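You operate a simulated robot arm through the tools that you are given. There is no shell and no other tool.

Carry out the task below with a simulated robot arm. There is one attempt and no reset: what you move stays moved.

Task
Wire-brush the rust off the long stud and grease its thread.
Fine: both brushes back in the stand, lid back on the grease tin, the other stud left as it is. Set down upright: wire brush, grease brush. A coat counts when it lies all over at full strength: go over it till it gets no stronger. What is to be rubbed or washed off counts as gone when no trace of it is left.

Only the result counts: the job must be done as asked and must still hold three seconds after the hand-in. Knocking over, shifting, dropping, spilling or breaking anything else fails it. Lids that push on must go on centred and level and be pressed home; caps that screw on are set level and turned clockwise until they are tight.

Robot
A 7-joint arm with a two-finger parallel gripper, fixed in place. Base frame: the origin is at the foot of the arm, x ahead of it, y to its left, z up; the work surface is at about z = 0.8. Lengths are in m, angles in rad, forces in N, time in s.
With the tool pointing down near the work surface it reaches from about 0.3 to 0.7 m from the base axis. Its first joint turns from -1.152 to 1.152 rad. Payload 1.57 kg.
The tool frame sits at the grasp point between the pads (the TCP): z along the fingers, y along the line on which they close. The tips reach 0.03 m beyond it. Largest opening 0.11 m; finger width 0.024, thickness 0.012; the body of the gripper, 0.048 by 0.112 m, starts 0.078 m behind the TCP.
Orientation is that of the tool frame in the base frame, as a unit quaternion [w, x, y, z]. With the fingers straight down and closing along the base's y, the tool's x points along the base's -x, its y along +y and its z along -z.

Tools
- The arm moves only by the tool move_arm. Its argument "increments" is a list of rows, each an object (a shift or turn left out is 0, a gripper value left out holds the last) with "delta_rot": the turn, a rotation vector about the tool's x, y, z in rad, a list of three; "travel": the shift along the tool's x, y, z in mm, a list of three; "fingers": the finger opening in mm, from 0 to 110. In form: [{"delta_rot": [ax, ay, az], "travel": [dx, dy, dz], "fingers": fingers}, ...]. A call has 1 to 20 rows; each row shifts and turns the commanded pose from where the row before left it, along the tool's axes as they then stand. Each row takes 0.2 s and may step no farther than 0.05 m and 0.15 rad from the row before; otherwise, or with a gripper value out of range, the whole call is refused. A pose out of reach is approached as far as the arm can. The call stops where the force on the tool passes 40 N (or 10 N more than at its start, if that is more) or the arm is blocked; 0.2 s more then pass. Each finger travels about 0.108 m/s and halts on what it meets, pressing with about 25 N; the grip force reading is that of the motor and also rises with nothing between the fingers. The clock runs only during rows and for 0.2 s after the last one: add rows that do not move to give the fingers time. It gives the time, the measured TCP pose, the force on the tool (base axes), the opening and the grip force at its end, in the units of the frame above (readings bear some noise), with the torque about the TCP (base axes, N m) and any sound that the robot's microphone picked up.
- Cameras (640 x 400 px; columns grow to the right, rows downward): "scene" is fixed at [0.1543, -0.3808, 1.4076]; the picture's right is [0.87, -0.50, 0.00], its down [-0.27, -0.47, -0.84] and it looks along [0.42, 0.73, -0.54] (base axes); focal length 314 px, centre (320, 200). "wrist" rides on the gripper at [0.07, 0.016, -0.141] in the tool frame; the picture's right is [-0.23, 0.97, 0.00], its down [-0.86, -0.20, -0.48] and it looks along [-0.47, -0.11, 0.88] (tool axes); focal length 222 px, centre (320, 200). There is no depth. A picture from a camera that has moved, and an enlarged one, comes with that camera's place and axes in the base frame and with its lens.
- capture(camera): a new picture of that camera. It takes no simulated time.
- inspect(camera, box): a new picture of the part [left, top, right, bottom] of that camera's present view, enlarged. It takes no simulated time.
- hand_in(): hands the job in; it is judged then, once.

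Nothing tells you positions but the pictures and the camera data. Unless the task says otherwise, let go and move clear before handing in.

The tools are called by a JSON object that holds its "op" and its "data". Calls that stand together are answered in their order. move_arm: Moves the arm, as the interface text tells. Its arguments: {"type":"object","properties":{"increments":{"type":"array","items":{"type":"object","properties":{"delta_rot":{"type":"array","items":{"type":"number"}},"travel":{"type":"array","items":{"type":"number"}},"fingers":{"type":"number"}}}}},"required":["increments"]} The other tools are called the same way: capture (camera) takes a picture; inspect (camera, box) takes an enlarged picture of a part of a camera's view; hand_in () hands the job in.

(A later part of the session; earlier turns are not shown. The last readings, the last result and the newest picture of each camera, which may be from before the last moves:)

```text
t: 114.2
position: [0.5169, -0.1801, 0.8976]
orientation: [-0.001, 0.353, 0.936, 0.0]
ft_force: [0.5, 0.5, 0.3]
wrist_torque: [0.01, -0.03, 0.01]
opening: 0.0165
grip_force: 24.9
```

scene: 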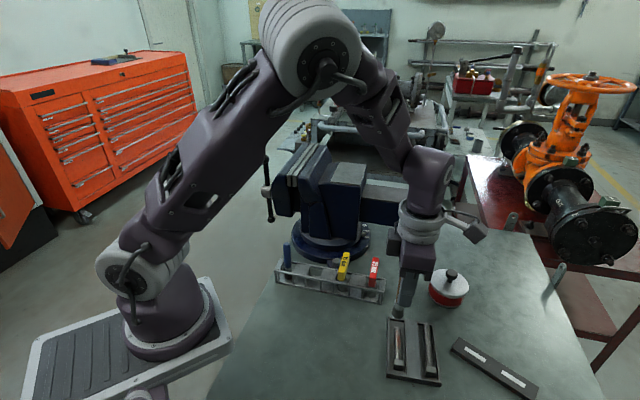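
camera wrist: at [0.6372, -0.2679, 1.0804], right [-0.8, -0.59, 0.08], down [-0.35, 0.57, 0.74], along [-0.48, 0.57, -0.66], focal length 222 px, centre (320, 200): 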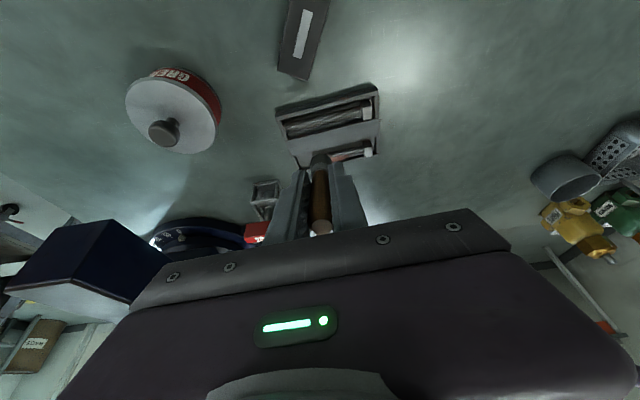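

{"op": "move_arm", "data": {"increments": [{"travel": [0, 0, -10]}, {"travel": [0, 14, -30]}, {"travel": [-30, 14, -12]}, {"travel": [-30, 0, 0]}, {"travel": [0, 0, 0]}]}}

{"op": "inspect", "data": {"camera": "wrist", "box": [240, 60, 360, 130]}}

{"op": "inspect", "data": {"camera": "wrist", "box": [312, 72, 352, 97]}}

{"op": "inspect", "data": {"camera": "wrist", "box": [285, 80, 325, 105]}}

{"op": "inspect", "data": {"camera": "wrist", "box": [255, 88, 295, 113]}}

```text
t: 115.4
position: [0.581, -0.1982, 0.9503]
orientation: [-0.001, 0.353, 0.936, 0.0]
ft_force: [-1.5, -0.4, -0.2]
wrist_torque: [-0.01, 0.04, 0.01]
opening: 0.0165
grip_force: 25.4
```

```text
5.33 times, centred on (300, 95) of wrist
camera zoom: at [0.5392, -0.1402, 1.0913], right [0.81, 0.58, 0.0], down [0.51, -0.71, 0.48], along [0.28, -0.39, -0.88], focal length 1185 px, centre (427, 760)
```

zoom: 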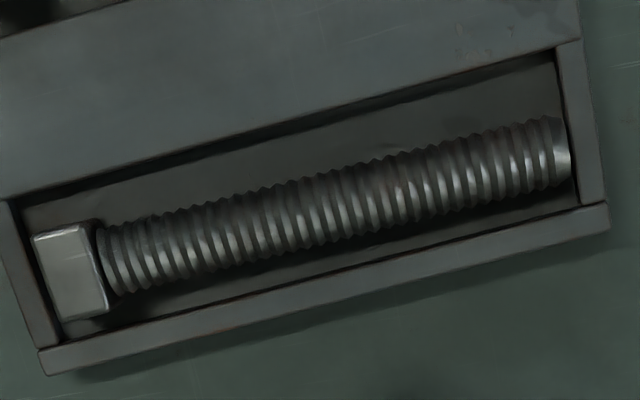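

```text
16.00 times, centred on (332, 84) of wrist
camera zoom: at [0.5392, -0.1402, 1.0913], right [0.81, 0.58, 0.0], down [0.51, -0.71, 0.48], along [0.28, -0.39, -0.88], focal length 3554 px, centre (128, 2048)
```

zoom: 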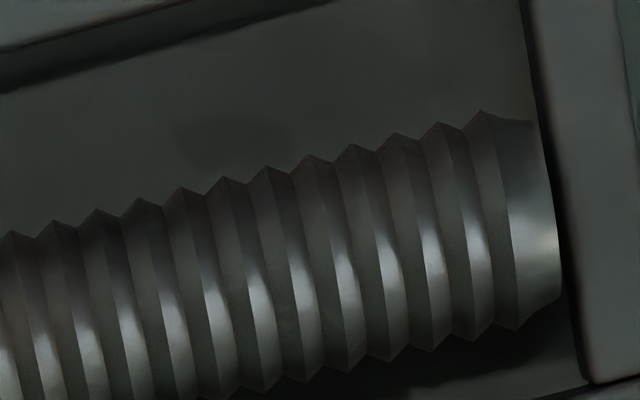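

```text
16.00 times, centred on (305, 92) of wrist
camera zoom: at [0.5392, -0.1402, 1.0913], right [0.81, 0.58, 0.0], down [0.51, -0.71, 0.48], along [0.28, -0.39, -0.88], focal length 3554 px, centre (560, 1920)
```

zoom: 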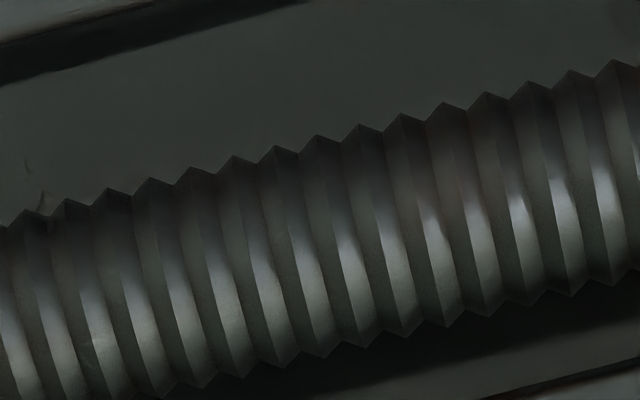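

```text
16.00 times, centred on (275, 100) of wrist
camera zoom: at [0.5392, -0.1402, 1.0913], right [0.81, 0.58, 0.0], down [0.51, -0.71, 0.48], along [0.28, -0.39, -0.88], focal length 3554 px, centre (1040, 1792)
```

zoom: 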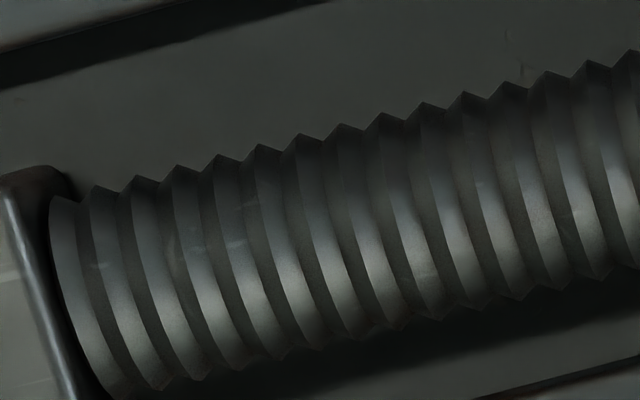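

The thread looks uniformly clean grey. I now lift, turn the hand back to 45° and carry the wire brush to above its slot in the stand.

{"op": "move_arm", "data": {"increments": [{"travel": [0, 0, -45]}, {"travel": [0, 0, -45]}, {"delta_rot": [0, 0, -0.1369]}, {"delta_rot": [0, 0, -0.1369]}, {"delta_rot": [0, 0, -0.1369]}, {"delta_rot": [0, 0, -0.1369]}, {"delta_rot": [0, 0, -0.1369]}, {"delta_rot": [0, 0, -0.1369]}, {"delta_rot": [0, 0, -0.1369]}, {"delta_rot": [0, 0, -0.1369]}, {"delta_rot": [0, 0, -0.1369]}, {"delta_rot": [0, 0, -0.1369]}, {"delta_rot": [0, 0, -0.1369]}, {"travel": [0, 0, 0]}]}}

{"op": "move_arm", "data": {"increments": [{"travel": [-12.1, 40.7, 0]}, {"travel": [-12.1, 40.7, 0]}, {"travel": [-12.1, 40.7, 0]}, {"travel": [-12.1, 40.7, 0]}, {"travel": [-12.1, 40.7, 0]}, {"travel": [-12.1, 40.7, 0]}, {"travel": [-12.1, 40.7, 0]}, {"travel": [-12.1, 40.7, 0]}, {"travel": [0, 0, 0]}, {"travel": [0, 0, 0]}]}}

{"op": "capture", "data": {"camera": "wrist"}}

{"op": "inspect", "data": {"camera": "scene", "box": [260, 180, 390, 300]}}

```text
t: 118.4
position: [0.5808, -0.1992, 1.04]
orientation: [0.0, -0.383, 0.924, 0.001]
ft_force: [0.8, -0.2, -0.4]
wrist_torque: [0.03, 0.01, -0.02]
opening: 0.0166
grip_force: 25.2
```

```text
t: 120.6
position: [0.4174, 0.1005, 1.0413]
orientation: [-0.001, -0.382, 0.924, 0.001]
ft_force: [0.0, -1.0, -0.3]
wrist_torque: [0.02, -0.03, -0.01]
opening: 0.0165
grip_force: 24.7
```

```text
taken
camera wrist: at [0.3561, 0.0627, 1.1824], right [-0.53, 0.85, 0.0], down [0.75, 0.46, 0.48], along [0.41, 0.25, -0.88], focal length 222 px, centre (320, 200)
```

wrist: 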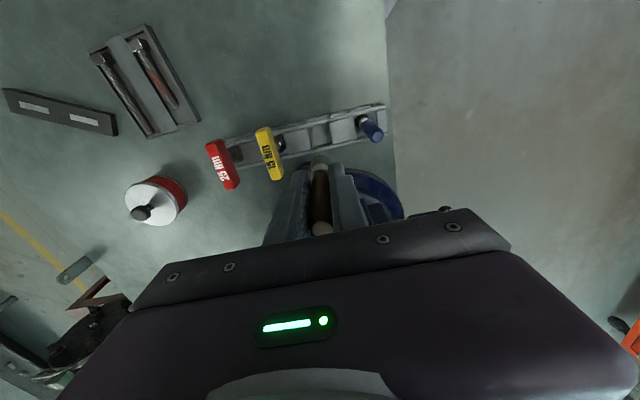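

```text
3.33 times, centred on (325, 240) of scene
camera zoom: at [0.1543, -0.3808, 1.4076], right [0.87, -0.5, 0.0], down [-0.27, -0.47, -0.84], along [0.42, 0.73, -0.54], focal length 1047 px, centre (303, 67)
```

zoom: 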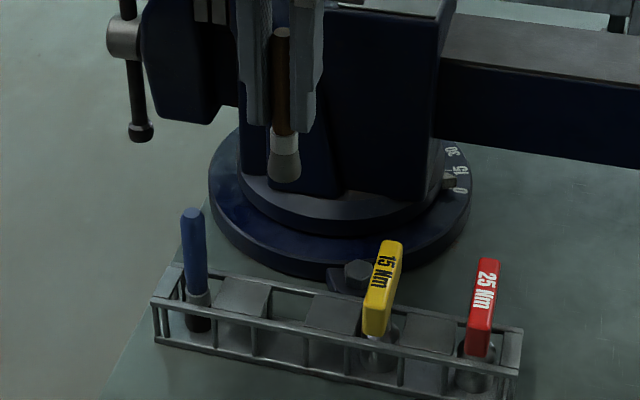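

{"op": "inspect", "data": {"camera": "wrist", "box": [280, 90, 400, 180]}}

{"op": "inspect", "data": {"camera": "wrist", "box": [280, 140, 370, 245]}}

```text
4.44 times, centred on (340, 135) of wrist
camera zoom: at [0.3561, 0.0627, 1.1824], right [-0.53, 0.85, 0.0], down [0.75, 0.46, 0.48], along [0.41, 0.25, -0.88], focal length 987 px, centre (231, 489)
```

zoom: 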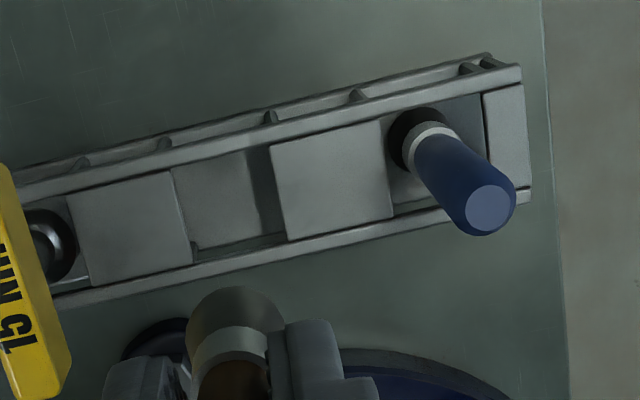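

```text
3.81 times, centred on (325, 192) of wrist
camera zoom: at [0.3561, 0.0627, 1.1824], right [-0.53, 0.85, 0.0], down [0.75, 0.46, 0.48], along [0.41, 0.25, -0.88], focal length 846 px, centre (301, 229)
```

zoom: 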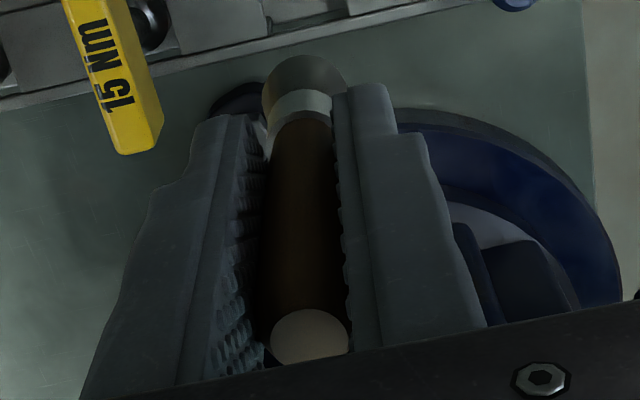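

{"op": "move_arm", "data": {"increments": [{"travel": [0, 0, 0]}]}}

{"op": "move_arm", "data": {"increments": [{"travel": [0, 0, 0]}]}}

{"op": "move_arm", "data": {"increments": [{"travel": [0, 0, 0]}]}}

{"op": "move_arm", "data": {"increments": [{"travel": [0, 0, 0]}]}}

```text
t: 121.0
position: [0.4176, 0.1004, 1.0412]
orientation: [-0.001, -0.382, 0.924, 0.001]
ft_force: [0.6, 0.7, -0.1]
wrist_torque: [0.02, 0.01, 0.01]
opening: 0.0165
grip_force: 24.4
```

```text
t: 121.4
position: [0.4173, 0.1002, 1.0415]
orientation: [0.0, -0.381, 0.924, 0.001]
ft_force: [0.1, 0.0, 0.2]
wrist_torque: [0.0, 0.0, 0.0]
opening: 0.0162
grip_force: 25.5
```

```text
t: 121.8
position: [0.417, 0.0995, 1.0406]
orientation: [0.0, -0.381, 0.924, 0.0]
ft_force: [0.7, 0.6, -0.5]
wrist_torque: [0.0, 0.0, 0.0]
opening: 0.0166
grip_force: 24.6
```

```text
t: 122.2
position: [0.4183, 0.0993, 1.0409]
orientation: [0.0, -0.382, 0.924, 0.0]
ft_force: [0.0, -0.3, -1.2]
wrist_torque: [0.01, 0.04, -0.01]
opening: 0.0168
grip_force: 26.0
```

Averaged readings put the hand at (0.4175, 0.1000, 1.041), which brings the brush axis to within 2 mm of the slot's centre. I lower the brush into the slot.

{"op": "move_arm", "data": {"increments": [{"travel": [0, 0, 35]}, {"travel": [0, 0, 35]}, {"travel": [0, 0, 25]}, {"travel": [0, 0, 15]}, {"travel": [0, 0, 15]}, {"travel": [0, 0, 0]}]}}

{"op": "inspect", "data": {"camera": "scene", "box": [280, 230, 360, 300]}}

{"op": "inspect", "data": {"camera": "wrist", "box": [270, 120, 400, 220]}}

```text
t: 123.6
position: [0.4186, 0.1003, 0.9151]
orientation: [0.001, -0.382, 0.924, 0.0]
ft_force: [0.3, 0.4, -0.3]
wrist_torque: [-0.02, 0.0, 0.0]
opening: 0.0165
grip_force: 25.2
```

```text
5.71 times, centred on (320, 265) of scene
camera zoom: at [0.1543, -0.3808, 1.4076], right [0.87, -0.5, 0.0], down [-0.27, -0.47, -0.84], along [0.42, 0.73, -0.54], focal length 1794 px, centre (320, -171)
```

zoom: 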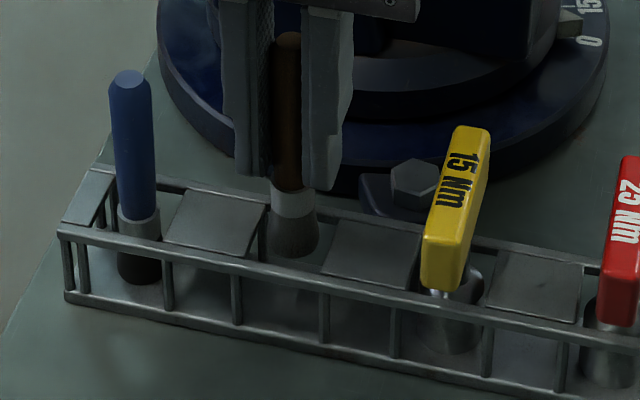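

```text
4.00 times, centred on (335, 170) of wrist
camera zoom: at [0.3575, 0.063, 1.0561], right [-0.53, 0.85, 0.0], down [0.75, 0.46, 0.48], along [0.41, 0.25, -0.88], focal length 888 px, centre (260, 320)
```

zoom: 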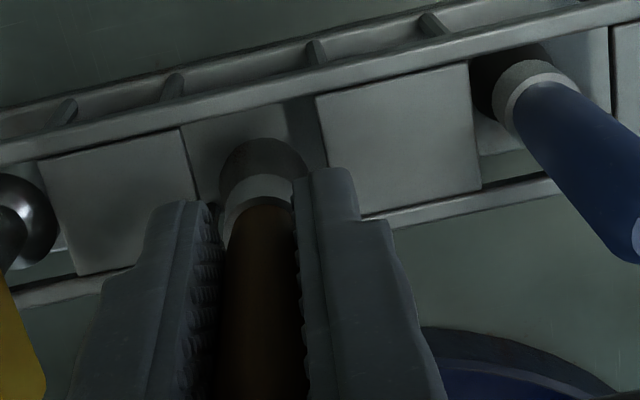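

The brush is entering the slot well centred. I lower on to the floor in small steps.

{"op": "move_arm", "data": {"increments": [{"travel": [0, 0, 10]}, {"travel": [0, 0, 10]}, {"travel": [0, 0, 6]}, {"travel": [0, 0, 2]}, {"travel": [0, 0, 0]}]}}

```text
t: 124.8
position: [0.4182, 0.1, 0.8849]
orientation: [-0.001, -0.382, 0.924, 0.002]
ft_force: [-0.3, -1.4, -0.4]
wrist_torque: [0.02, 0.03, -0.01]
opening: 0.0168
grip_force: 24.4
```

{"op": "move_arm", "data": {"increments": [{"travel": [0, 0, 1]}, {"travel": [0, 0, 1]}, {"travel": [0, 0, 0]}]}}

```text
t: 125.6
position: [0.4192, 0.1002, 0.8849]
orientation: [0.0, -0.382, 0.924, 0.0]
ft_force: [-0.5, 0.8, -0.2]
wrist_torque: [0.0, 0.02, -0.01]
opening: 0.0164
grip_force: 25.3
```

{"op": "move_arm", "data": {"increments": [{"travel": [0, 0, 1]}, {"travel": [0, 0, 1]}, {"travel": [0, 0, 0]}]}}

```text
t: 126.4
position: [0.4183, 0.1012, 0.8828]
orientation: [-0.001, -0.381, 0.924, 0.0]
ft_force: [-0.1, -0.4, -0.2]
wrist_torque: [-0.02, 0.01, -0.01]
opening: 0.0164
grip_force: 24.6
```

{"op": "move_arm", "data": {"increments": [{"travel": [0, 0, 0.7]}, {"travel": [0, 0, 0.7]}, {"travel": [0, 0, 0]}]}}

```text
t: 127.2
position: [0.4199, 0.1008, 0.8811]
orientation: [0.0, -0.382, 0.924, 0.0]
ft_force: [-1.2, -1.5, 17.3]
wrist_torque: [-0.02, 0.05, 0.0]
opening: 0.0166
grip_force: 25.2
```

The brush stands on the slot floor (17 N). I relieve the push, open the fingers and check it stays upright.

{"op": "move_arm", "data": {"increments": [{"travel": [0, 0, -0.6]}, {"travel": [0, 0, 0]}, {"fingers": 30}, {"travel": [0, 0, 0]}, {"fingers": 56}, {"travel": [0, 0, 0]}, {"travel": [0, 0, 0]}]}}

{"op": "inspect", "data": {"camera": "scene", "box": [280, 230, 360, 300]}}

{"op": "capture", "data": {"camera": "wrist"}}

```text
t: 128.8
position: [0.4197, 0.1007, 0.8817]
orientation: [0.0, -0.382, 0.924, 0.0]
ft_force: [0.3, 0.6, 0.0]
wrist_torque: [0.01, -0.02, -0.01]
opening: 0.0562
grip_force: 0.0
```

```text
5.71 times, centred on (320, 265) of scene
camera zoom: at [0.1543, -0.3808, 1.4076], right [0.87, -0.5, 0.0], down [-0.27, -0.47, -0.84], along [0.42, 0.73, -0.54], focal length 1794 px, centre (320, -171)
```

zoom: 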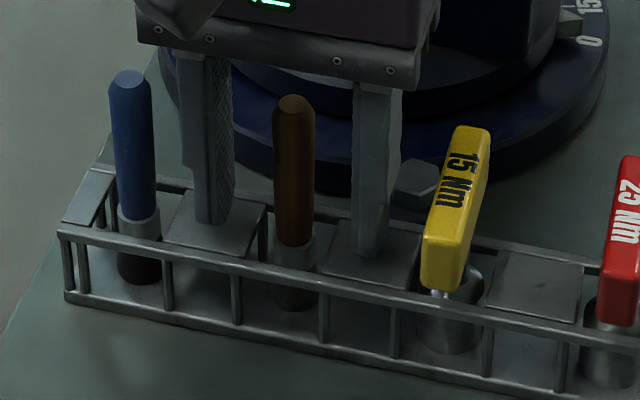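

```text
taken
camera wrist: at [0.3584, 0.0626, 1.0232], right [-0.53, 0.85, 0.0], down [0.75, 0.46, 0.48], along [0.41, 0.25, -0.88], focal length 222 px, centre (320, 200)
```

wrist: 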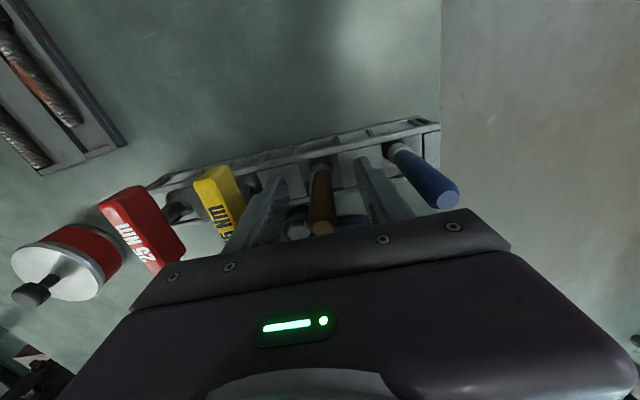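

The wire brush stands upright in its slot. I rise clear, turn the hand square and go towards the grease tin to see the lid and knob.

{"op": "move_arm", "data": {"increments": [{"travel": [0, 0, -30]}, {"travel": [0, 0, -40]}, {"travel": [0, 0, -40]}, {"travel": [0, 0, -40]}, {"delta_rot": [0, 0, 0.131]}, {"delta_rot": [0, 0, 0.131]}, {"delta_rot": [0, 0, 0.131]}, {"delta_rot": [0, 0, 0.131]}, {"delta_rot": [0, 0, 0.131]}, {"delta_rot": [0, 0, 0.13]}, {"travel": [-30.2, -31, 0], "fingers": 110}, {"travel": [-30.2, -31, 0]}, {"travel": [-30.2, -31, 0]}, {"travel": [-30.2, -31, 0]}, {"travel": [-30.2, -31, 0]}, {"travel": [-30.2, -31, 0]}, {"travel": [0, 0, 0]}]}}

{"op": "capture", "data": {"camera": "wrist"}}

{"op": "inspect", "data": {"camera": "scene", "box": [280, 230, 360, 300]}}

```text
t: 132.4
position: [0.5997, -0.0844, 1.0322]
orientation: [-0.001, 0.001, 1.0, 0.0]
ft_force: [-0.2, -0.7, 0.5]
wrist_torque: [0.06, -0.04, 0.01]
opening: 0.1101
grip_force: 0.0
```

```text
taken
camera wrist: at [0.5285, -0.0688, 1.174], right [0.23, 0.97, 0.0], down [0.86, -0.2, 0.48], along [0.46, -0.11, -0.88], focal length 222 px, centre (320, 200)
```

wrist: 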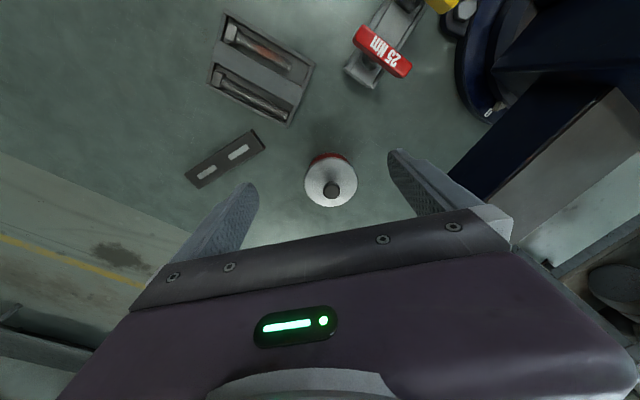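

```text
5.71 times, centred on (320, 265) of scene
camera zoom: at [0.1543, -0.3808, 1.4076], right [0.87, -0.5, 0.0], down [-0.27, -0.47, -0.84], along [0.42, 0.73, -0.54], focal length 1794 px, centre (320, -171)
```

zoom: 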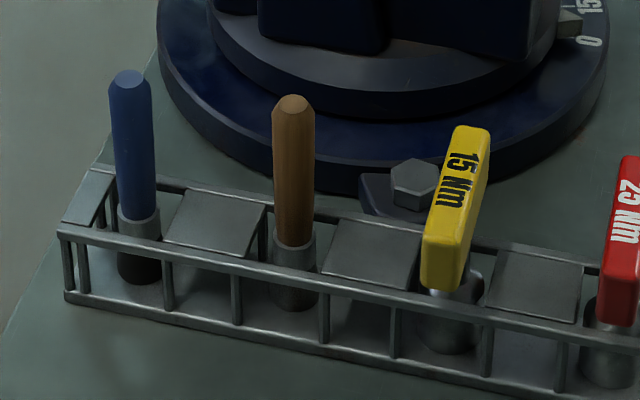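

{"op": "inspect", "data": {"camera": "wrist", "box": [290, 140, 370, 215]}}

{"op": "inspect", "data": {"camera": "wrist", "box": [200, 55, 310, 135]}}

{"op": "inspect", "data": {"camera": "scene", "box": [415, 255, 485, 315]}}

```text
5.33 times, centred on (330, 178) of wrist
camera zoom: at [0.5285, -0.0688, 1.174], right [0.23, 0.97, 0.0], down [0.86, -0.2, 0.48], along [0.46, -0.11, -0.88], focal length 1185 px, centre (267, 320)
```

zoom: 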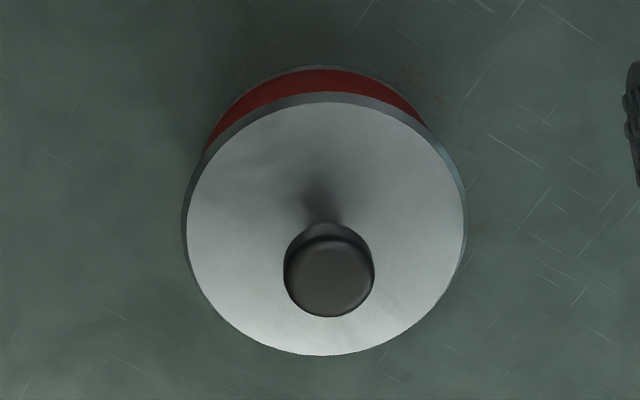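

```text
5.00 times, centred on (255, 95) of wrist
camera zoom: at [0.5285, -0.0688, 1.174], right [0.23, 0.97, 0.0], down [0.86, -0.2, 0.48], along [0.46, -0.11, -0.88], focal length 1111 px, centre (645, 725)
```

zoom: 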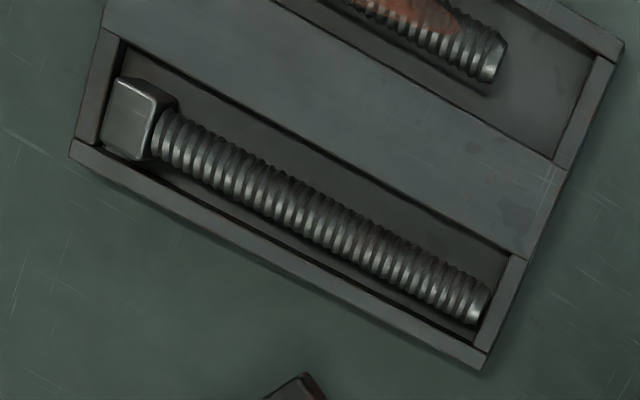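

```text
6.67 times, centred on (450, 285) of scene
camera zoom: at [0.1543, -0.3808, 1.4076], right [0.87, -0.5, 0.0], down [-0.27, -0.47, -0.84], along [0.42, 0.73, -0.54], focal length 2094 px, centre (-547, -367)
```

zoom: 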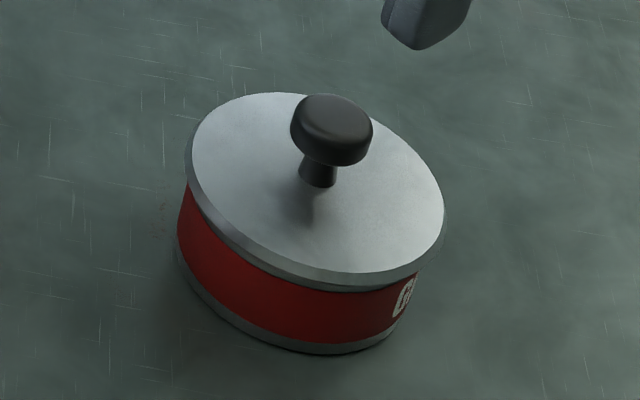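

{"op": "inspect", "data": {"camera": "wrist", "box": [225, 75, 275, 105]}}

{"op": "inspect", "data": {"camera": "wrist", "box": [250, 90, 300, 122]}}

{"op": "inspect", "data": {"camera": "wrist", "box": [240, 30, 300, 75]}}

```text
12.80 times, centred on (250, 90) of wrist
camera zoom: at [0.5285, -0.0688, 1.174], right [0.23, 0.97, 0.0], down [0.86, -0.2, 0.48], along [0.46, -0.11, -0.88], focal length 2843 px, centre (1216, 1608)
```

zoom: 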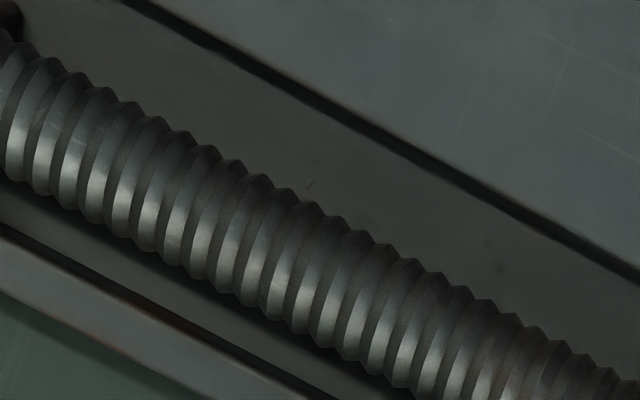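

```text
12.50 times, centred on (275, 106) of wrist
camera zoom: at [0.5285, -0.0688, 1.174], right [0.23, 0.97, 0.0], down [0.86, -0.2, 0.48], along [0.46, -0.11, -0.88], focal length 2776 px, centre (882, 1375)
```

zoom: 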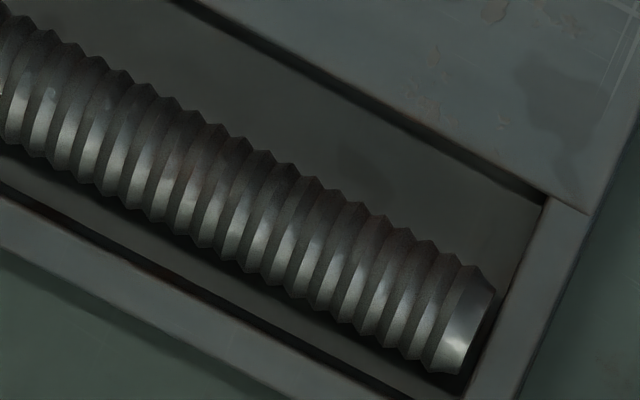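

```text
8.89 times, centred on (270, 52) of wrist
camera zoom: at [0.5285, -0.0688, 1.174], right [0.23, 0.97, 0.0], down [0.86, -0.2, 0.48], along [0.46, -0.11, -0.88], focal length 1974 px, centre (764, 1511)
```

zoom: 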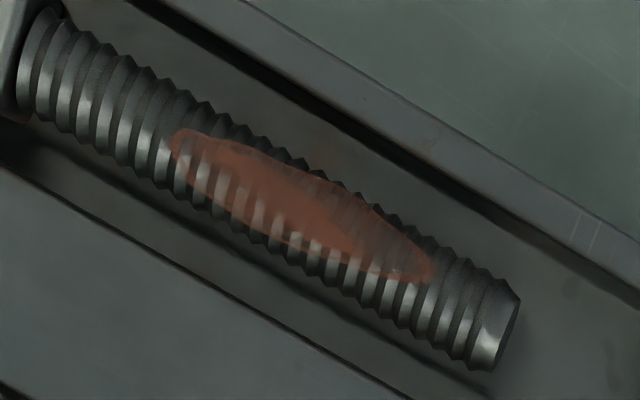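

From this fresh angle a very faint brown trace is still visible on the stud's upper left at about s = 62 mm. To leave no trace I go back for the wire brush and treat that spot again.

{"op": "move_arm", "data": {"increments": [{"travel": [29.9, 31.3, 0], "fingers": 56}, {"travel": [29.9, 31.3, 0]}, {"travel": [29.9, 31.3, 0]}, {"travel": [29.9, 31.3, 0]}, {"travel": [29.9, 31.3, 0]}, {"travel": [29.9, 31.3, 0]}, {"delta_rot": [0, 0, -0.131]}, {"delta_rot": [0, 0, -0.131]}, {"delta_rot": [0, 0, -0.131]}, {"delta_rot": [0, 0, -0.131]}, {"delta_rot": [0, 0, -0.131]}, {"delta_rot": [0, 0, -0.13]}, {"travel": [0, 0, 0]}, {"travel": [0, 0, 0]}]}}

{"op": "inspect", "data": {"camera": "wrist", "box": [270, 110, 390, 230]}}

{"op": "move_arm", "data": {"increments": [{"travel": [0, 0, 0]}]}}

{"op": "move_arm", "data": {"increments": [{"travel": [0, 0, 0]}]}}

```text
t: 135.4
position: [0.4195, 0.1031, 1.0322]
orientation: [0.0, -0.382, 0.924, 0.001]
ft_force: [-0.5, 0.7, -0.3]
wrist_torque: [-0.04, 0.01, 0.0]
opening: 0.0559
grip_force: 0.1
```

```text
3.33 times, centred on (330, 170) of wrist
camera zoom: at [0.36, 0.0642, 1.1734], right [-0.53, 0.85, 0.0], down [0.75, 0.46, 0.48], along [0.41, 0.25, -0.88], focal length 740 px, centre (287, 300)
```

zoom: 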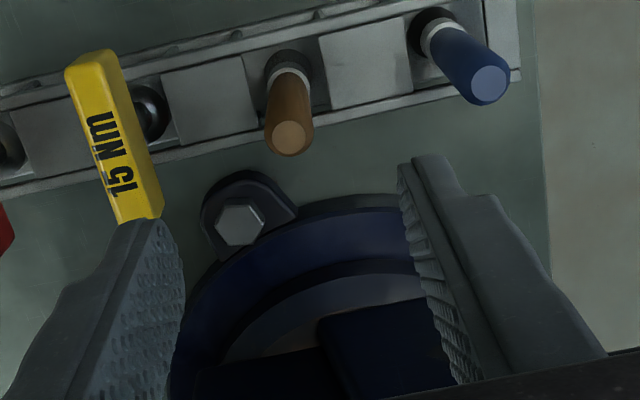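

```text
t: 135.8
position: [0.421, 0.1019, 1.0323]
orientation: [-0.001, -0.382, 0.924, 0.0]
ft_force: [0.5, 0.4, 0.6]
wrist_torque: [0.0, -0.03, 0.0]
opening: 0.0561
grip_force: 0.2
```

```text
t: 136.2
position: [0.4212, 0.1023, 1.0323]
orientation: [0.0, -0.382, 0.924, 0.0]
ft_force: [-0.8, 0.3, -0.9]
wrist_torque: [0.0, 0.03, -0.02]
opening: 0.0559
grip_force: 0.0
```

The brown handle is centred under the hand. I go down, grip it again and lift.

{"op": "move_arm", "data": {"increments": [{"travel": [0, 0, 35]}, {"travel": [0, 0, 35]}, {"travel": [0, 0, 35]}, {"travel": [0, 0, 25]}, {"travel": [0, 0, 18]}, {"travel": [0, 0, 0]}, {"fingers": 0}, {"travel": [0, 0, 0]}, {"travel": [0, 0, 0]}, {"travel": [0, 0, 0]}]}}

```text
t: 138.4
position: [0.4219, 0.1014, 0.8847]
orientation: [0.0, -0.382, 0.924, 0.001]
ft_force: [0.4, 0.4, -0.6]
wrist_torque: [0.02, 0.0, 0.04]
opening: 0.0167
grip_force: 25.4
```

{"op": "move_arm", "data": {"increments": [{"travel": [0, 0, -20]}, {"travel": [0, 0, -40]}, {"travel": [0, 0, -45]}, {"travel": [0, 0, -45]}, {"travel": [16.5, -37.3, 0]}, {"travel": [16.5, -37.3, 0]}, {"travel": [16.5, -37.3, 0]}, {"travel": [16.5, -37.3, 0]}, {"travel": [16.5, -37.3, 0]}, {"travel": [16.5, -37.3, 0]}, {"travel": [0, 0, 0]}]}}

{"op": "move_arm", "data": {"increments": [{"delta_rot": [0, 0, 0.1369]}, {"delta_rot": [0, 0, 0.1369]}, {"delta_rot": [0, 0, 0.1369]}, {"delta_rot": [0, 0, 0.1369]}, {"delta_rot": [0, 0, 0.1369]}, {"delta_rot": [0, 0, 0.1369]}, {"delta_rot": [0, 0, 0.1369]}, {"delta_rot": [0, 0, 0.1369]}, {"delta_rot": [0, 0, 0.1369]}, {"delta_rot": [0, 0, 0.1369]}, {"delta_rot": [0, 0, 0.1369]}, {"travel": [0, 0, 30]}, {"travel": [0, 0, 30]}, {"delta_rot": [0, -0.1467, 0]}, {"delta_rot": [0, -0.1467, 0]}, {"delta_rot": [0, -0.1467, 0]}, {"travel": [0, 0, 0]}]}}

{"op": "capture", "data": {"camera": "wrist"}}

{"op": "inspect", "data": {"camera": "wrist", "box": [255, 90, 375, 180]}}

```text
t: 140.8
position: [0.5084, -0.1251, 1.0353]
orientation: [0.0, -0.382, 0.924, 0.002]
ft_force: [-0.2, 0.6, -0.4]
wrist_torque: [-0.01, 0.01, -0.01]
opening: 0.0165
grip_force: 24.7
```

```text
t: 144.4
position: [0.5088, -0.1264, 0.9728]
orientation: [0.204, 0.345, 0.913, -0.077]
ft_force: [-0.1, -0.4, -1.5]
wrist_torque: [0.02, -0.01, 0.0]
opening: 0.0166
grip_force: 25.5
```

```text
taken
camera wrist: at [0.4267, -0.0328, 1.0722], right [0.8, 0.6, 0.1], down [0.3, -0.53, 0.8], along [0.53, -0.61, -0.6], focal length 222 px, centre (320, 200)
```

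wrist: 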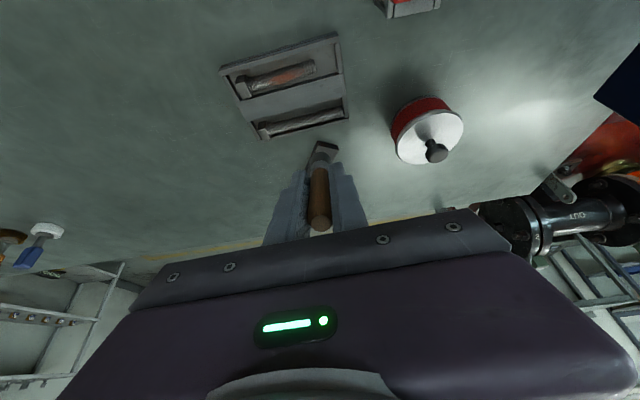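

```text
4.44 times, centred on (315, 135) of wrist
camera zoom: at [0.4267, -0.0328, 1.0722], right [0.8, 0.6, 0.1], down [0.3, -0.53, 0.8], along [0.53, -0.61, -0.6], focal length 987 px, centre (342, 489)
```

zoom: 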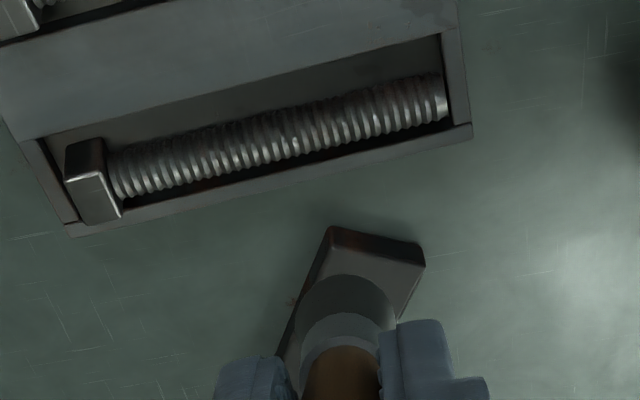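

{"op": "inspect", "data": {"camera": "wrist", "box": [295, 105, 350, 140]}}

{"op": "inspect", "data": {"camera": "wrist", "box": [265, 110, 320, 145]}}

{"op": "inspect", "data": {"camera": "wrist", "box": [240, 55, 325, 100]}}

```text
11.43 times, centred on (322, 122) of wrist
camera zoom: at [0.4267, -0.0328, 1.0722], right [0.8, 0.6, 0.1], down [0.3, -0.53, 0.8], along [0.53, -0.61, -0.6], focal length 2538 px, centre (291, 1086)
```

zoom: 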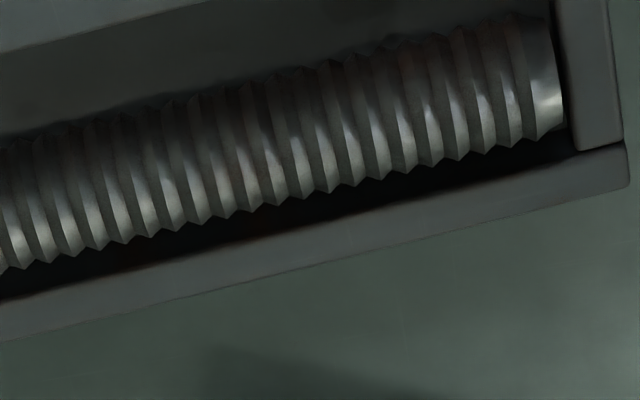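

```text
11.43 times, centred on (292, 128) of wrist
camera zoom: at [0.4267, -0.0328, 1.0722], right [0.8, 0.6, 0.1], down [0.3, -0.53, 0.8], along [0.53, -0.61, -0.6], focal length 2538 px, centre (634, 1029)
```

zoom: 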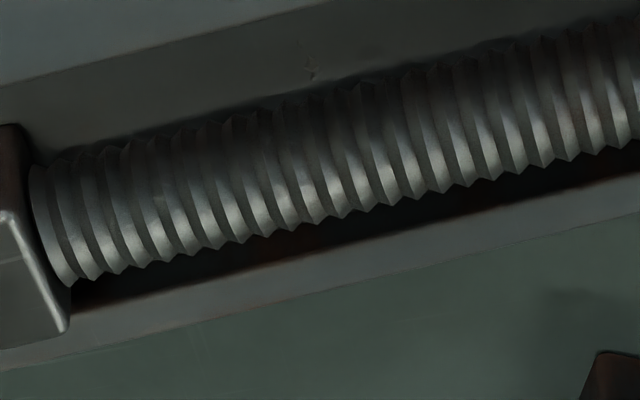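

```text
7.53 times, centred on (282, 78) of wrist
camera zoom: at [0.4267, -0.0328, 1.0722], right [0.8, 0.6, 0.1], down [0.3, -0.53, 0.8], along [0.53, -0.61, -0.6], focal length 1672 px, centre (602, 1122)
```

zoom: 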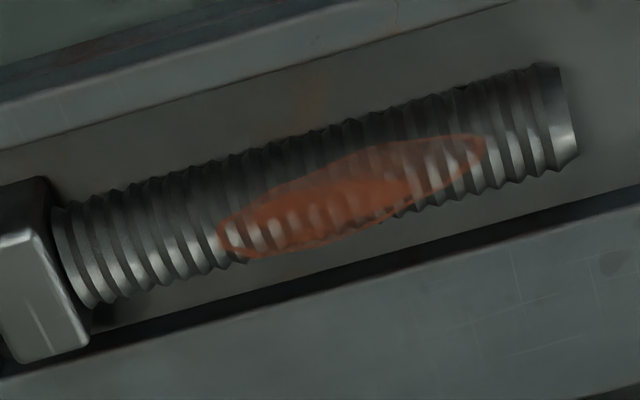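

Faint brown spots are visible on the left flank at about s = 62 and 85 mm. I lower to the flank at this 25° tilt and look for contact.

{"op": "move_arm", "data": {"increments": [{"travel": [12.1, 0, 25.8]}, {"travel": [12.1, 0, 25.8]}, {"travel": [0, 0, 12]}, {"travel": [0, 0, 8]}, {"travel": [0, 0, 0]}]}}

{"op": "inspect", "data": {"camera": "wrist", "box": [255, 90, 375, 180]}}

{"op": "inspect", "data": {"camera": "scene", "box": [395, 300, 455, 360]}}

```text
t: 145.6
position: [0.5159, -0.1326, 0.8987]
orientation: [0.204, 0.344, 0.913, -0.077]
ft_force: [-0.6, 0.2, -0.9]
wrist_torque: [0.0, 0.02, 0.03]
opening: 0.0163
grip_force: 25.2
```

```text
4.44 times, centred on (315, 135) of wrist
camera zoom: at [0.4335, -0.0386, 0.9975], right [0.8, 0.6, 0.1], down [0.3, -0.53, 0.8], along [0.53, -0.61, -0.6], focal length 987 px, centre (342, 489)
```

zoom: 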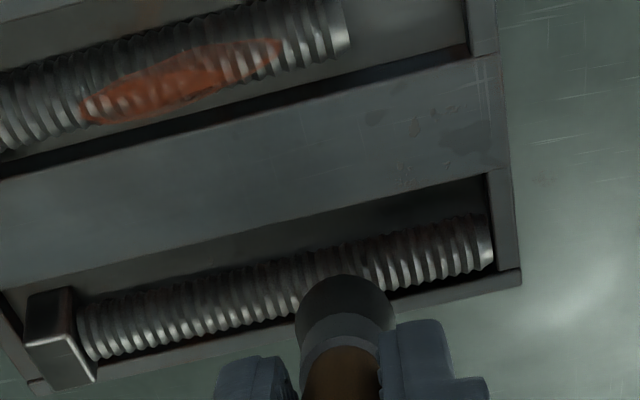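

```text
6.67 times, centred on (425, 330) of scene
camera zoom: at [0.1543, -0.3808, 1.4076], right [0.87, -0.5, 0.0], down [-0.27, -0.47, -0.84], along [0.42, 0.73, -0.54], focal length 2094 px, centre (-380, -667)
```

zoom: 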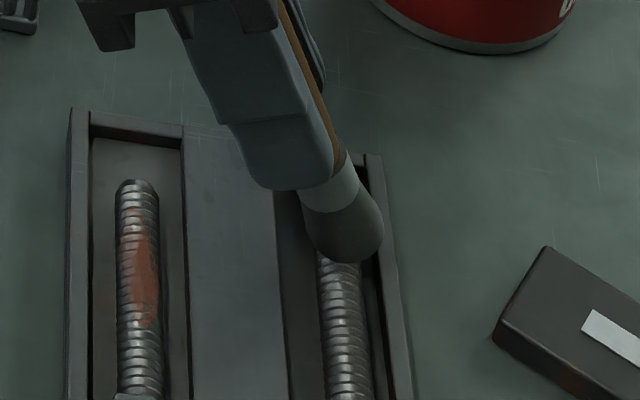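

{"op": "move_arm", "data": {"increments": [{"travel": [3, 0, 0]}, {"travel": [0, 0, 2]}, {"travel": [0, 0, 1]}, {"travel": [0, 0, 0]}]}}

{"op": "move_arm", "data": {"increments": [{"travel": [0, 0, 0.7]}, {"travel": [0, 0, 0.7]}, {"travel": [0, 0, 0]}]}}

```text
t: 146.6
position: [0.5138, -0.1307, 0.8949]
orientation: [0.204, 0.345, 0.913, -0.078]
ft_force: [-0.2, -0.8, -1.2]
wrist_torque: [-0.02, 0.05, -0.01]
opening: 0.0164
grip_force: 25.0
```

```text
t: 147.4
position: [0.5156, -0.1311, 0.8937]
orientation: [0.205, 0.344, 0.913, -0.077]
ft_force: [-0.8, -0.2, -0.7]
wrist_torque: [0.04, 0.02, -0.03]
opening: 0.0168
grip_force: 24.6
```

{"op": "move_arm", "data": {"increments": [{"travel": [0, 0, 0.7]}, {"travel": [0, 0, 0.7]}, {"travel": [0, 0, 0]}]}}

{"op": "move_arm", "data": {"increments": [{"travel": [0, 0, 0.4]}, {"travel": [0, 0, 0.4]}, {"travel": [0, 0, 0]}]}}

```text
t: 148.2
position: [0.5151, -0.1319, 0.8913]
orientation: [0.204, 0.344, 0.913, -0.077]
ft_force: [-0.3, -0.5, 0.3]
wrist_torque: [0.0, 0.01, 0.04]
opening: 0.0166
grip_force: 24.6
```

```text
t: 149.0
position: [0.5145, -0.1312, 0.8913]
orientation: [0.204, 0.344, 0.913, -0.077]
ft_force: [-1.3, 0.0, -1.2]
wrist_torque: [-0.01, 0.02, 0.02]
opening: 0.0166
grip_force: 25.0
```

{"op": "move_arm", "data": {"increments": [{"travel": [0, 0, 0.5]}, {"travel": [0, 0, 0.5]}, {"travel": [0, 0, 0]}]}}

{"op": "inspect", "data": {"camera": "wrist", "box": [255, 90, 375, 180]}}

```text
t: 149.8
position: [0.5151, -0.1325, 0.8905]
orientation: [0.204, 0.345, 0.913, -0.076]
ft_force: [-4.3, 3.5, 12.8]
wrist_torque: [-0.14, 0.07, -0.07]
opening: 0.0167
grip_force: 24.9
```

```text
4.44 times, centred on (315, 135) of wrist
camera zoom: at [0.4335, -0.0386, 0.9889], right [0.8, 0.6, 0.1], down [0.3, -0.53, 0.8], along [0.53, -0.61, -0.6], focal length 987 px, centre (342, 489)
```

zoom: 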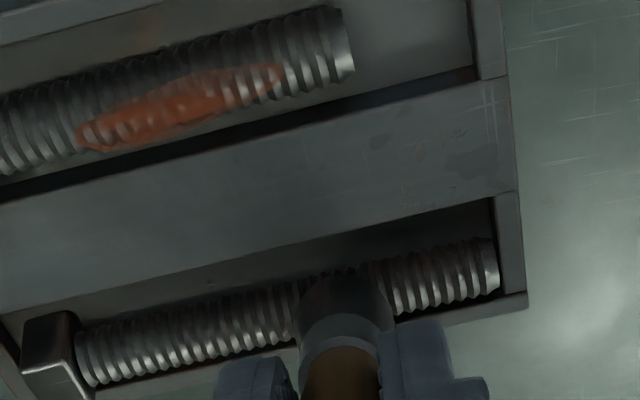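

Good contact at about 13 N. I rub back and forth over the outer two thirds of the left flank.

{"op": "move_arm", "data": {"increments": [{"travel": [0, 7, 0.12]}, {"travel": [0, 7, 0.12]}, {"travel": [0, 7, 0.12]}, {"travel": [0, -7, -0.12]}, {"travel": [0, -7, -0.12]}, {"travel": [0, -7, -0.12]}, {"travel": [0, -7, -0.12]}, {"travel": [0, -7, -0.12]}, {"travel": [0, 7, 0.12]}, {"travel": [0, 7, 0.12]}, {"travel": [0, 7, 0.12]}, {"travel": [0, 7, 0.12]}, {"travel": [0, 7, 0.12]}, {"travel": [0, -7, -0.12]}, {"travel": [0, -7, -0.12]}, {"travel": [0, -7, -0.12]}, {"travel": [0, 0, 0]}]}}

{"op": "inspect", "data": {"camera": "wrist", "box": [255, 90, 375, 180]}}

```text
t: 153.4
position: [0.5168, -0.133, 0.8896]
orientation: [0.205, 0.344, 0.913, -0.077]
ft_force: [0.0, 0.2, 2.1]
wrist_torque: [0.01, -0.05, 0.02]
opening: 0.0169
grip_force: 25.3
```

```text
4.44 times, centred on (315, 135) of wrist
camera zoom: at [0.4343, -0.0392, 0.9884], right [0.8, 0.6, 0.1], down [0.3, -0.53, 0.8], along [0.53, -0.61, -0.6], focal length 987 px, centre (342, 489)
```

zoom: 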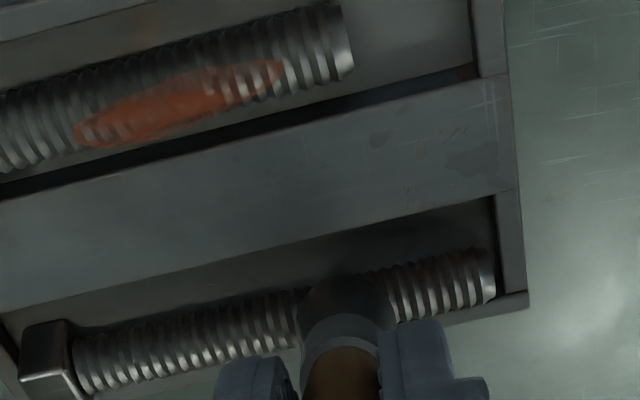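

{"op": "inspect", "data": {"camera": "wrist", "box": [325, 135, 365, 165]}}

{"op": "inspect", "data": {"camera": "wrist", "box": [260, 140, 315, 175]}}

{"op": "inspect", "data": {"camera": "scene", "box": [395, 310, 455, 380]}}

```text
13.33 times, centred on (345, 150) of wrist
camera zoom: at [0.4343, -0.0392, 0.9884], right [0.8, 0.6, 0.1], down [0.3, -0.53, 0.8], along [0.53, -0.61, -0.6], focal length 2962 px, centre (-13, 867)
```

zoom: 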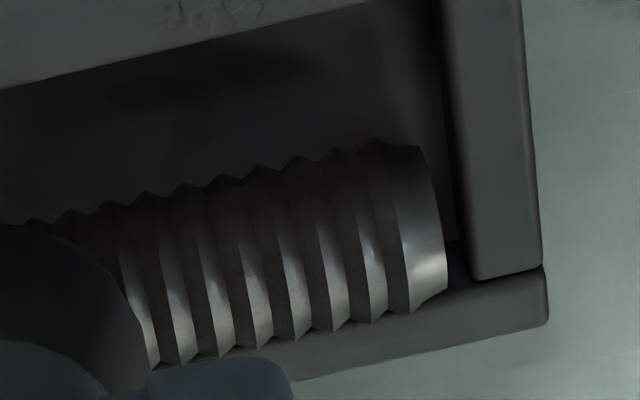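

```text
11.43 times, centred on (288, 158) of wrist
camera zoom: at [0.4343, -0.0392, 0.9884], right [0.8, 0.6, 0.1], down [0.3, -0.53, 0.8], along [0.53, -0.61, -0.6], focal length 2538 px, centre (691, 686)
```

zoom: 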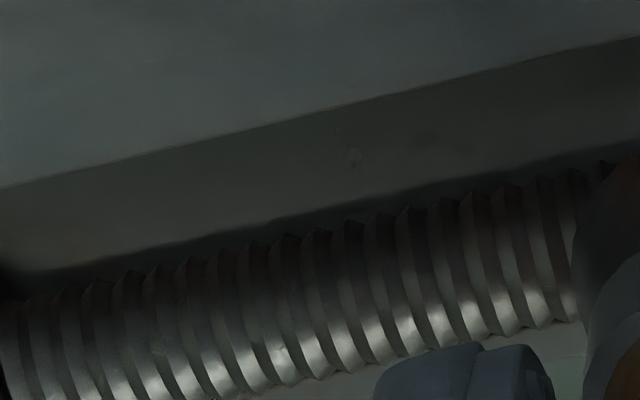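

```text
5.71 times, centred on (425, 345) of scene
camera zoom: at [0.1543, -0.3808, 1.4076], right [0.87, -0.5, 0.0], down [-0.27, -0.47, -0.84], along [0.42, 0.73, -0.54], focal length 1794 px, centre (-280, -629)
```

zoom: 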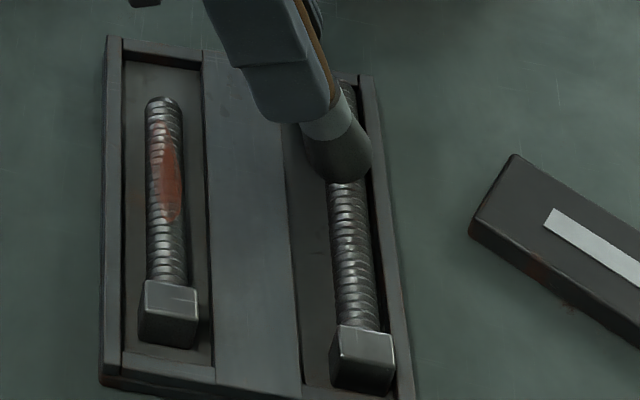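

The lateral push only makes the stud slide a little, and the remaining tints move with the viewpoint. They sit where the short stud's rust would mirror in the shiny flank, so they look like reflections. I lift off, level and carry the wire brush back.

{"op": "move_arm", "data": {"increments": [{"travel": [0, 0, -25]}, {"delta_rot": [0, 0.1467, 0]}, {"delta_rot": [0, 0.1467, 0]}, {"delta_rot": [0, 0.1467, 0]}, {"travel": [0, 0, -40]}, {"travel": [0, 0, -40]}, {"travel": [0, 0, -40]}, {"travel": [0, 0, 0]}]}}

{"op": "inspect", "data": {"camera": "wrist", "box": [250, 100, 380, 190]}}

{"op": "inspect", "data": {"camera": "scene", "box": [395, 310, 455, 390]}}

```text
t: 155.2
position: [0.5102, -0.1266, 1.0355]
orientation: [-0.001, 0.352, 0.936, 0.001]
ft_force: [-0.4, -0.6, -0.7]
wrist_torque: [0.01, -0.03, 0.01]
opening: 0.0166
grip_force: 24.8
```

```text
4.44 times, centred on (315, 145) of wrist
camera zoom: at [0.4672, -0.0685, 1.1765], right [0.81, 0.58, 0.0], down [0.51, -0.71, 0.48], along [0.28, -0.39, -0.88], focal length 987 px, centre (342, 444)
```

zoom: 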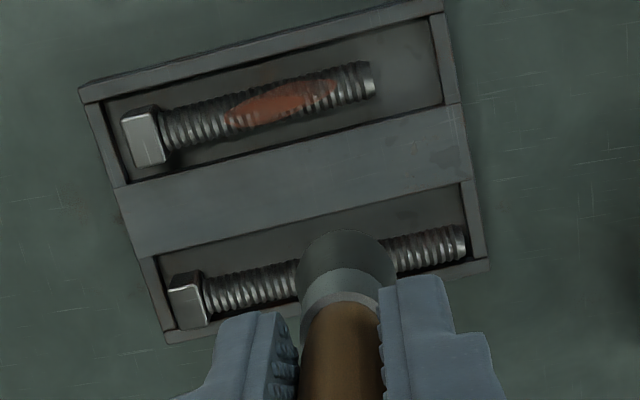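

```text
5.00 times, centred on (425, 350) of scene
camera zoom: at [0.1543, -0.3808, 1.4076], right [0.87, -0.5, 0.0], down [-0.27, -0.47, -0.84], along [0.42, 0.73, -0.54], focal length 1570 px, centre (-205, -550)
```

zoom: 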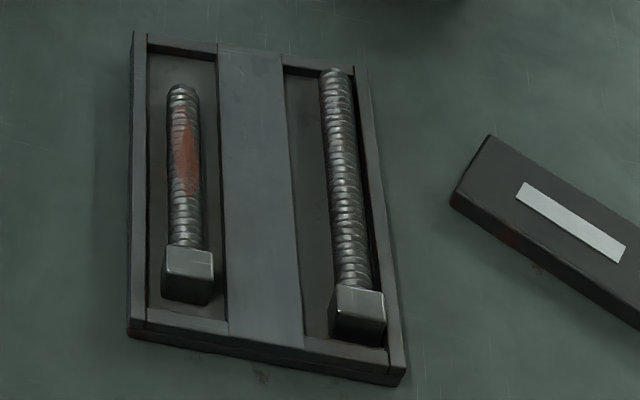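

{"op": "move_arm", "data": {"increments": [{"delta_rot": [0, 0, -0.1369]}, {"delta_rot": [0, 0, -0.1369]}, {"delta_rot": [0, 0, -0.1369]}, {"delta_rot": [0, 0, -0.1369]}, {"delta_rot": [0, 0, -0.1369]}, {"delta_rot": [0, 0, -0.1369]}, {"delta_rot": [0, 0, -0.1369]}, {"delta_rot": [0, 0, -0.1369]}, {"delta_rot": [0, 0, -0.1369]}, {"delta_rot": [0, 0, -0.1369]}, {"delta_rot": [0, 0, -0.1369]}, {"travel": [-16.6, 37.2, 0]}, {"travel": [-16.6, 37.2, 0]}, {"travel": [-16.6, 37.2, 0]}, {"travel": [-16.6, 37.2, 0]}, {"travel": [-16.6, 37.2, 0]}, {"travel": [-16.6, 37.2, 0]}, {"travel": [0, 0, 0]}]}}

{"op": "move_arm", "data": {"increments": [{"travel": [0, 0, 0]}]}}

{"op": "move_arm", "data": {"increments": [{"travel": [0, 0, 0]}]}}

{"op": "move_arm", "data": {"increments": [{"travel": [0, 0, 0]}]}}

{"op": "inspect", "data": {"camera": "wrist", "box": [270, 90, 400, 245]}}

```text
t: 159.0
position: [0.4216, 0.1021, 1.0323]
orientation: [0.0, -0.382, 0.924, 0.0]
ft_force: [0.2, 0.7, 0.8]
wrist_torque: [0.01, 0.0, 0.01]
opening: 0.0165
grip_force: 25.3
```

```text
t: 159.4
position: [0.4215, 0.1015, 1.0323]
orientation: [-0.001, -0.381, 0.924, 0.001]
ft_force: [-0.8, 0.1, -0.5]
wrist_torque: [-0.02, -0.01, 0.0]
opening: 0.0164
grip_force: 25.3
```

```text
t: 159.8
position: [0.4221, 0.103, 1.0332]
orientation: [-0.001, -0.382, 0.924, 0.001]
ft_force: [0.0, -0.4, -0.5]
wrist_torque: [-0.01, 0.03, 0.01]
opening: 0.0167
grip_force: 25.1
```

```text
t: 160.2
position: [0.4213, 0.1038, 1.0321]
orientation: [-0.001, -0.381, 0.924, 0.001]
ft_force: [0.6, 0.1, -1.0]
wrist_torque: [0.01, -0.03, -0.01]
opening: 0.0165
grip_force: 25.8
```

```text
2.58 times, centred on (335, 168) of wrist
camera zoom: at [0.3609, 0.0646, 1.1735], right [-0.53, 0.85, 0.0], down [0.75, 0.46, 0.48], along [0.41, 0.25, -0.88], focal length 573 px, centre (281, 284)
```

zoom: 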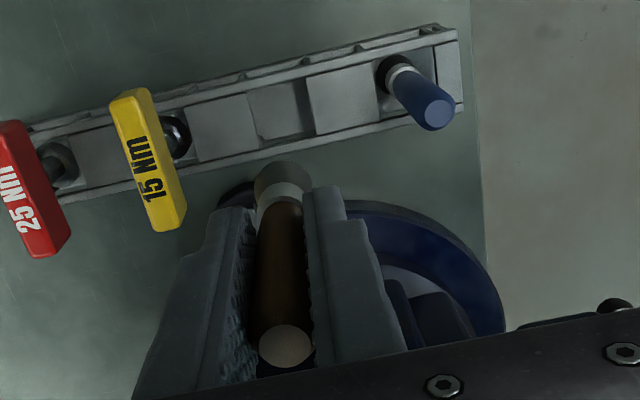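

Aligned within a millimetre of the slot. I lower the brush into it and feel for the floor.

{"op": "move_arm", "data": {"increments": [{"travel": [0, 0, 35]}, {"travel": [0, 0, 35]}, {"travel": [0, 0, 30]}, {"travel": [0, 0, 20]}, {"travel": [0, 0, 15]}, {"travel": [0, 0, 8]}, {"travel": [0, 0, 2]}, {"travel": [0, 0, 0]}]}}

{"op": "move_arm", "data": {"increments": [{"travel": [0, 0, 0.8]}, {"travel": [0, 0, 0.8]}, {"travel": [0, 0, 0]}]}}

```text
t: 162.0
position: [0.4202, 0.1044, 0.8877]
orientation: [-0.001, -0.382, 0.924, 0.0]
ft_force: [-0.5, 0.8, -0.4]
wrist_torque: [0.0, 0.02, 0.0]
opening: 0.0167
grip_force: 25.2
```

```text
t: 162.8
position: [0.4206, 0.1033, 0.8867]
orientation: [-0.001, -0.382, 0.924, 0.001]
ft_force: [0.0, 0.3, -0.9]
wrist_torque: [0.03, -0.01, -0.01]
opening: 0.0165
grip_force: 24.7
```

{"op": "move_arm", "data": {"increments": [{"travel": [0, 0, 0.8]}, {"travel": [0, 0, 0.8]}, {"travel": [0, 0, 0]}]}}

{"op": "move_arm", "data": {"increments": [{"travel": [0, 0, 0.7]}, {"travel": [0, 0, 0]}]}}

```text
t: 163.6
position: [0.421, 0.1019, 0.8847]
orientation: [-0.001, -0.382, 0.924, 0.001]
ft_force: [0.4, 0.2, -0.6]
wrist_torque: [0.01, 0.04, 0.01]
opening: 0.0168
grip_force: 25.0
```

```text
t: 164.2
position: [0.4204, 0.1036, 0.8842]
orientation: [0.0, -0.382, 0.924, 0.001]
ft_force: [0.6, 0.0, -0.6]
wrist_torque: [0.04, -0.01, 0.02]
opening: 0.0163
grip_force: 25.2
```

{"op": "move_arm", "data": {"increments": [{"travel": [0, 0, 0.7]}, {"travel": [0, 0, 0]}]}}

{"op": "move_arm", "data": {"increments": [{"travel": [0, 0, 0.7]}, {"travel": [0, 0, 0]}]}}

```text
t: 164.8
position: [0.4204, 0.103, 0.8838]
orientation: [0.001, -0.381, 0.924, 0.0]
ft_force: [-0.5, -1.2, 20.5]
wrist_torque: [0.02, -0.04, 0.0]
opening: 0.0166
grip_force: 24.3
```

```text
t: 165.4
position: [0.4211, 0.1034, 0.8836]
orientation: [0.001, -0.383, 0.924, 0.001]
ft_force: [1.3, 0.7, 19.2]
wrist_torque: [0.14, -0.2, 0.03]
opening: 0.0165
grip_force: 25.1
```

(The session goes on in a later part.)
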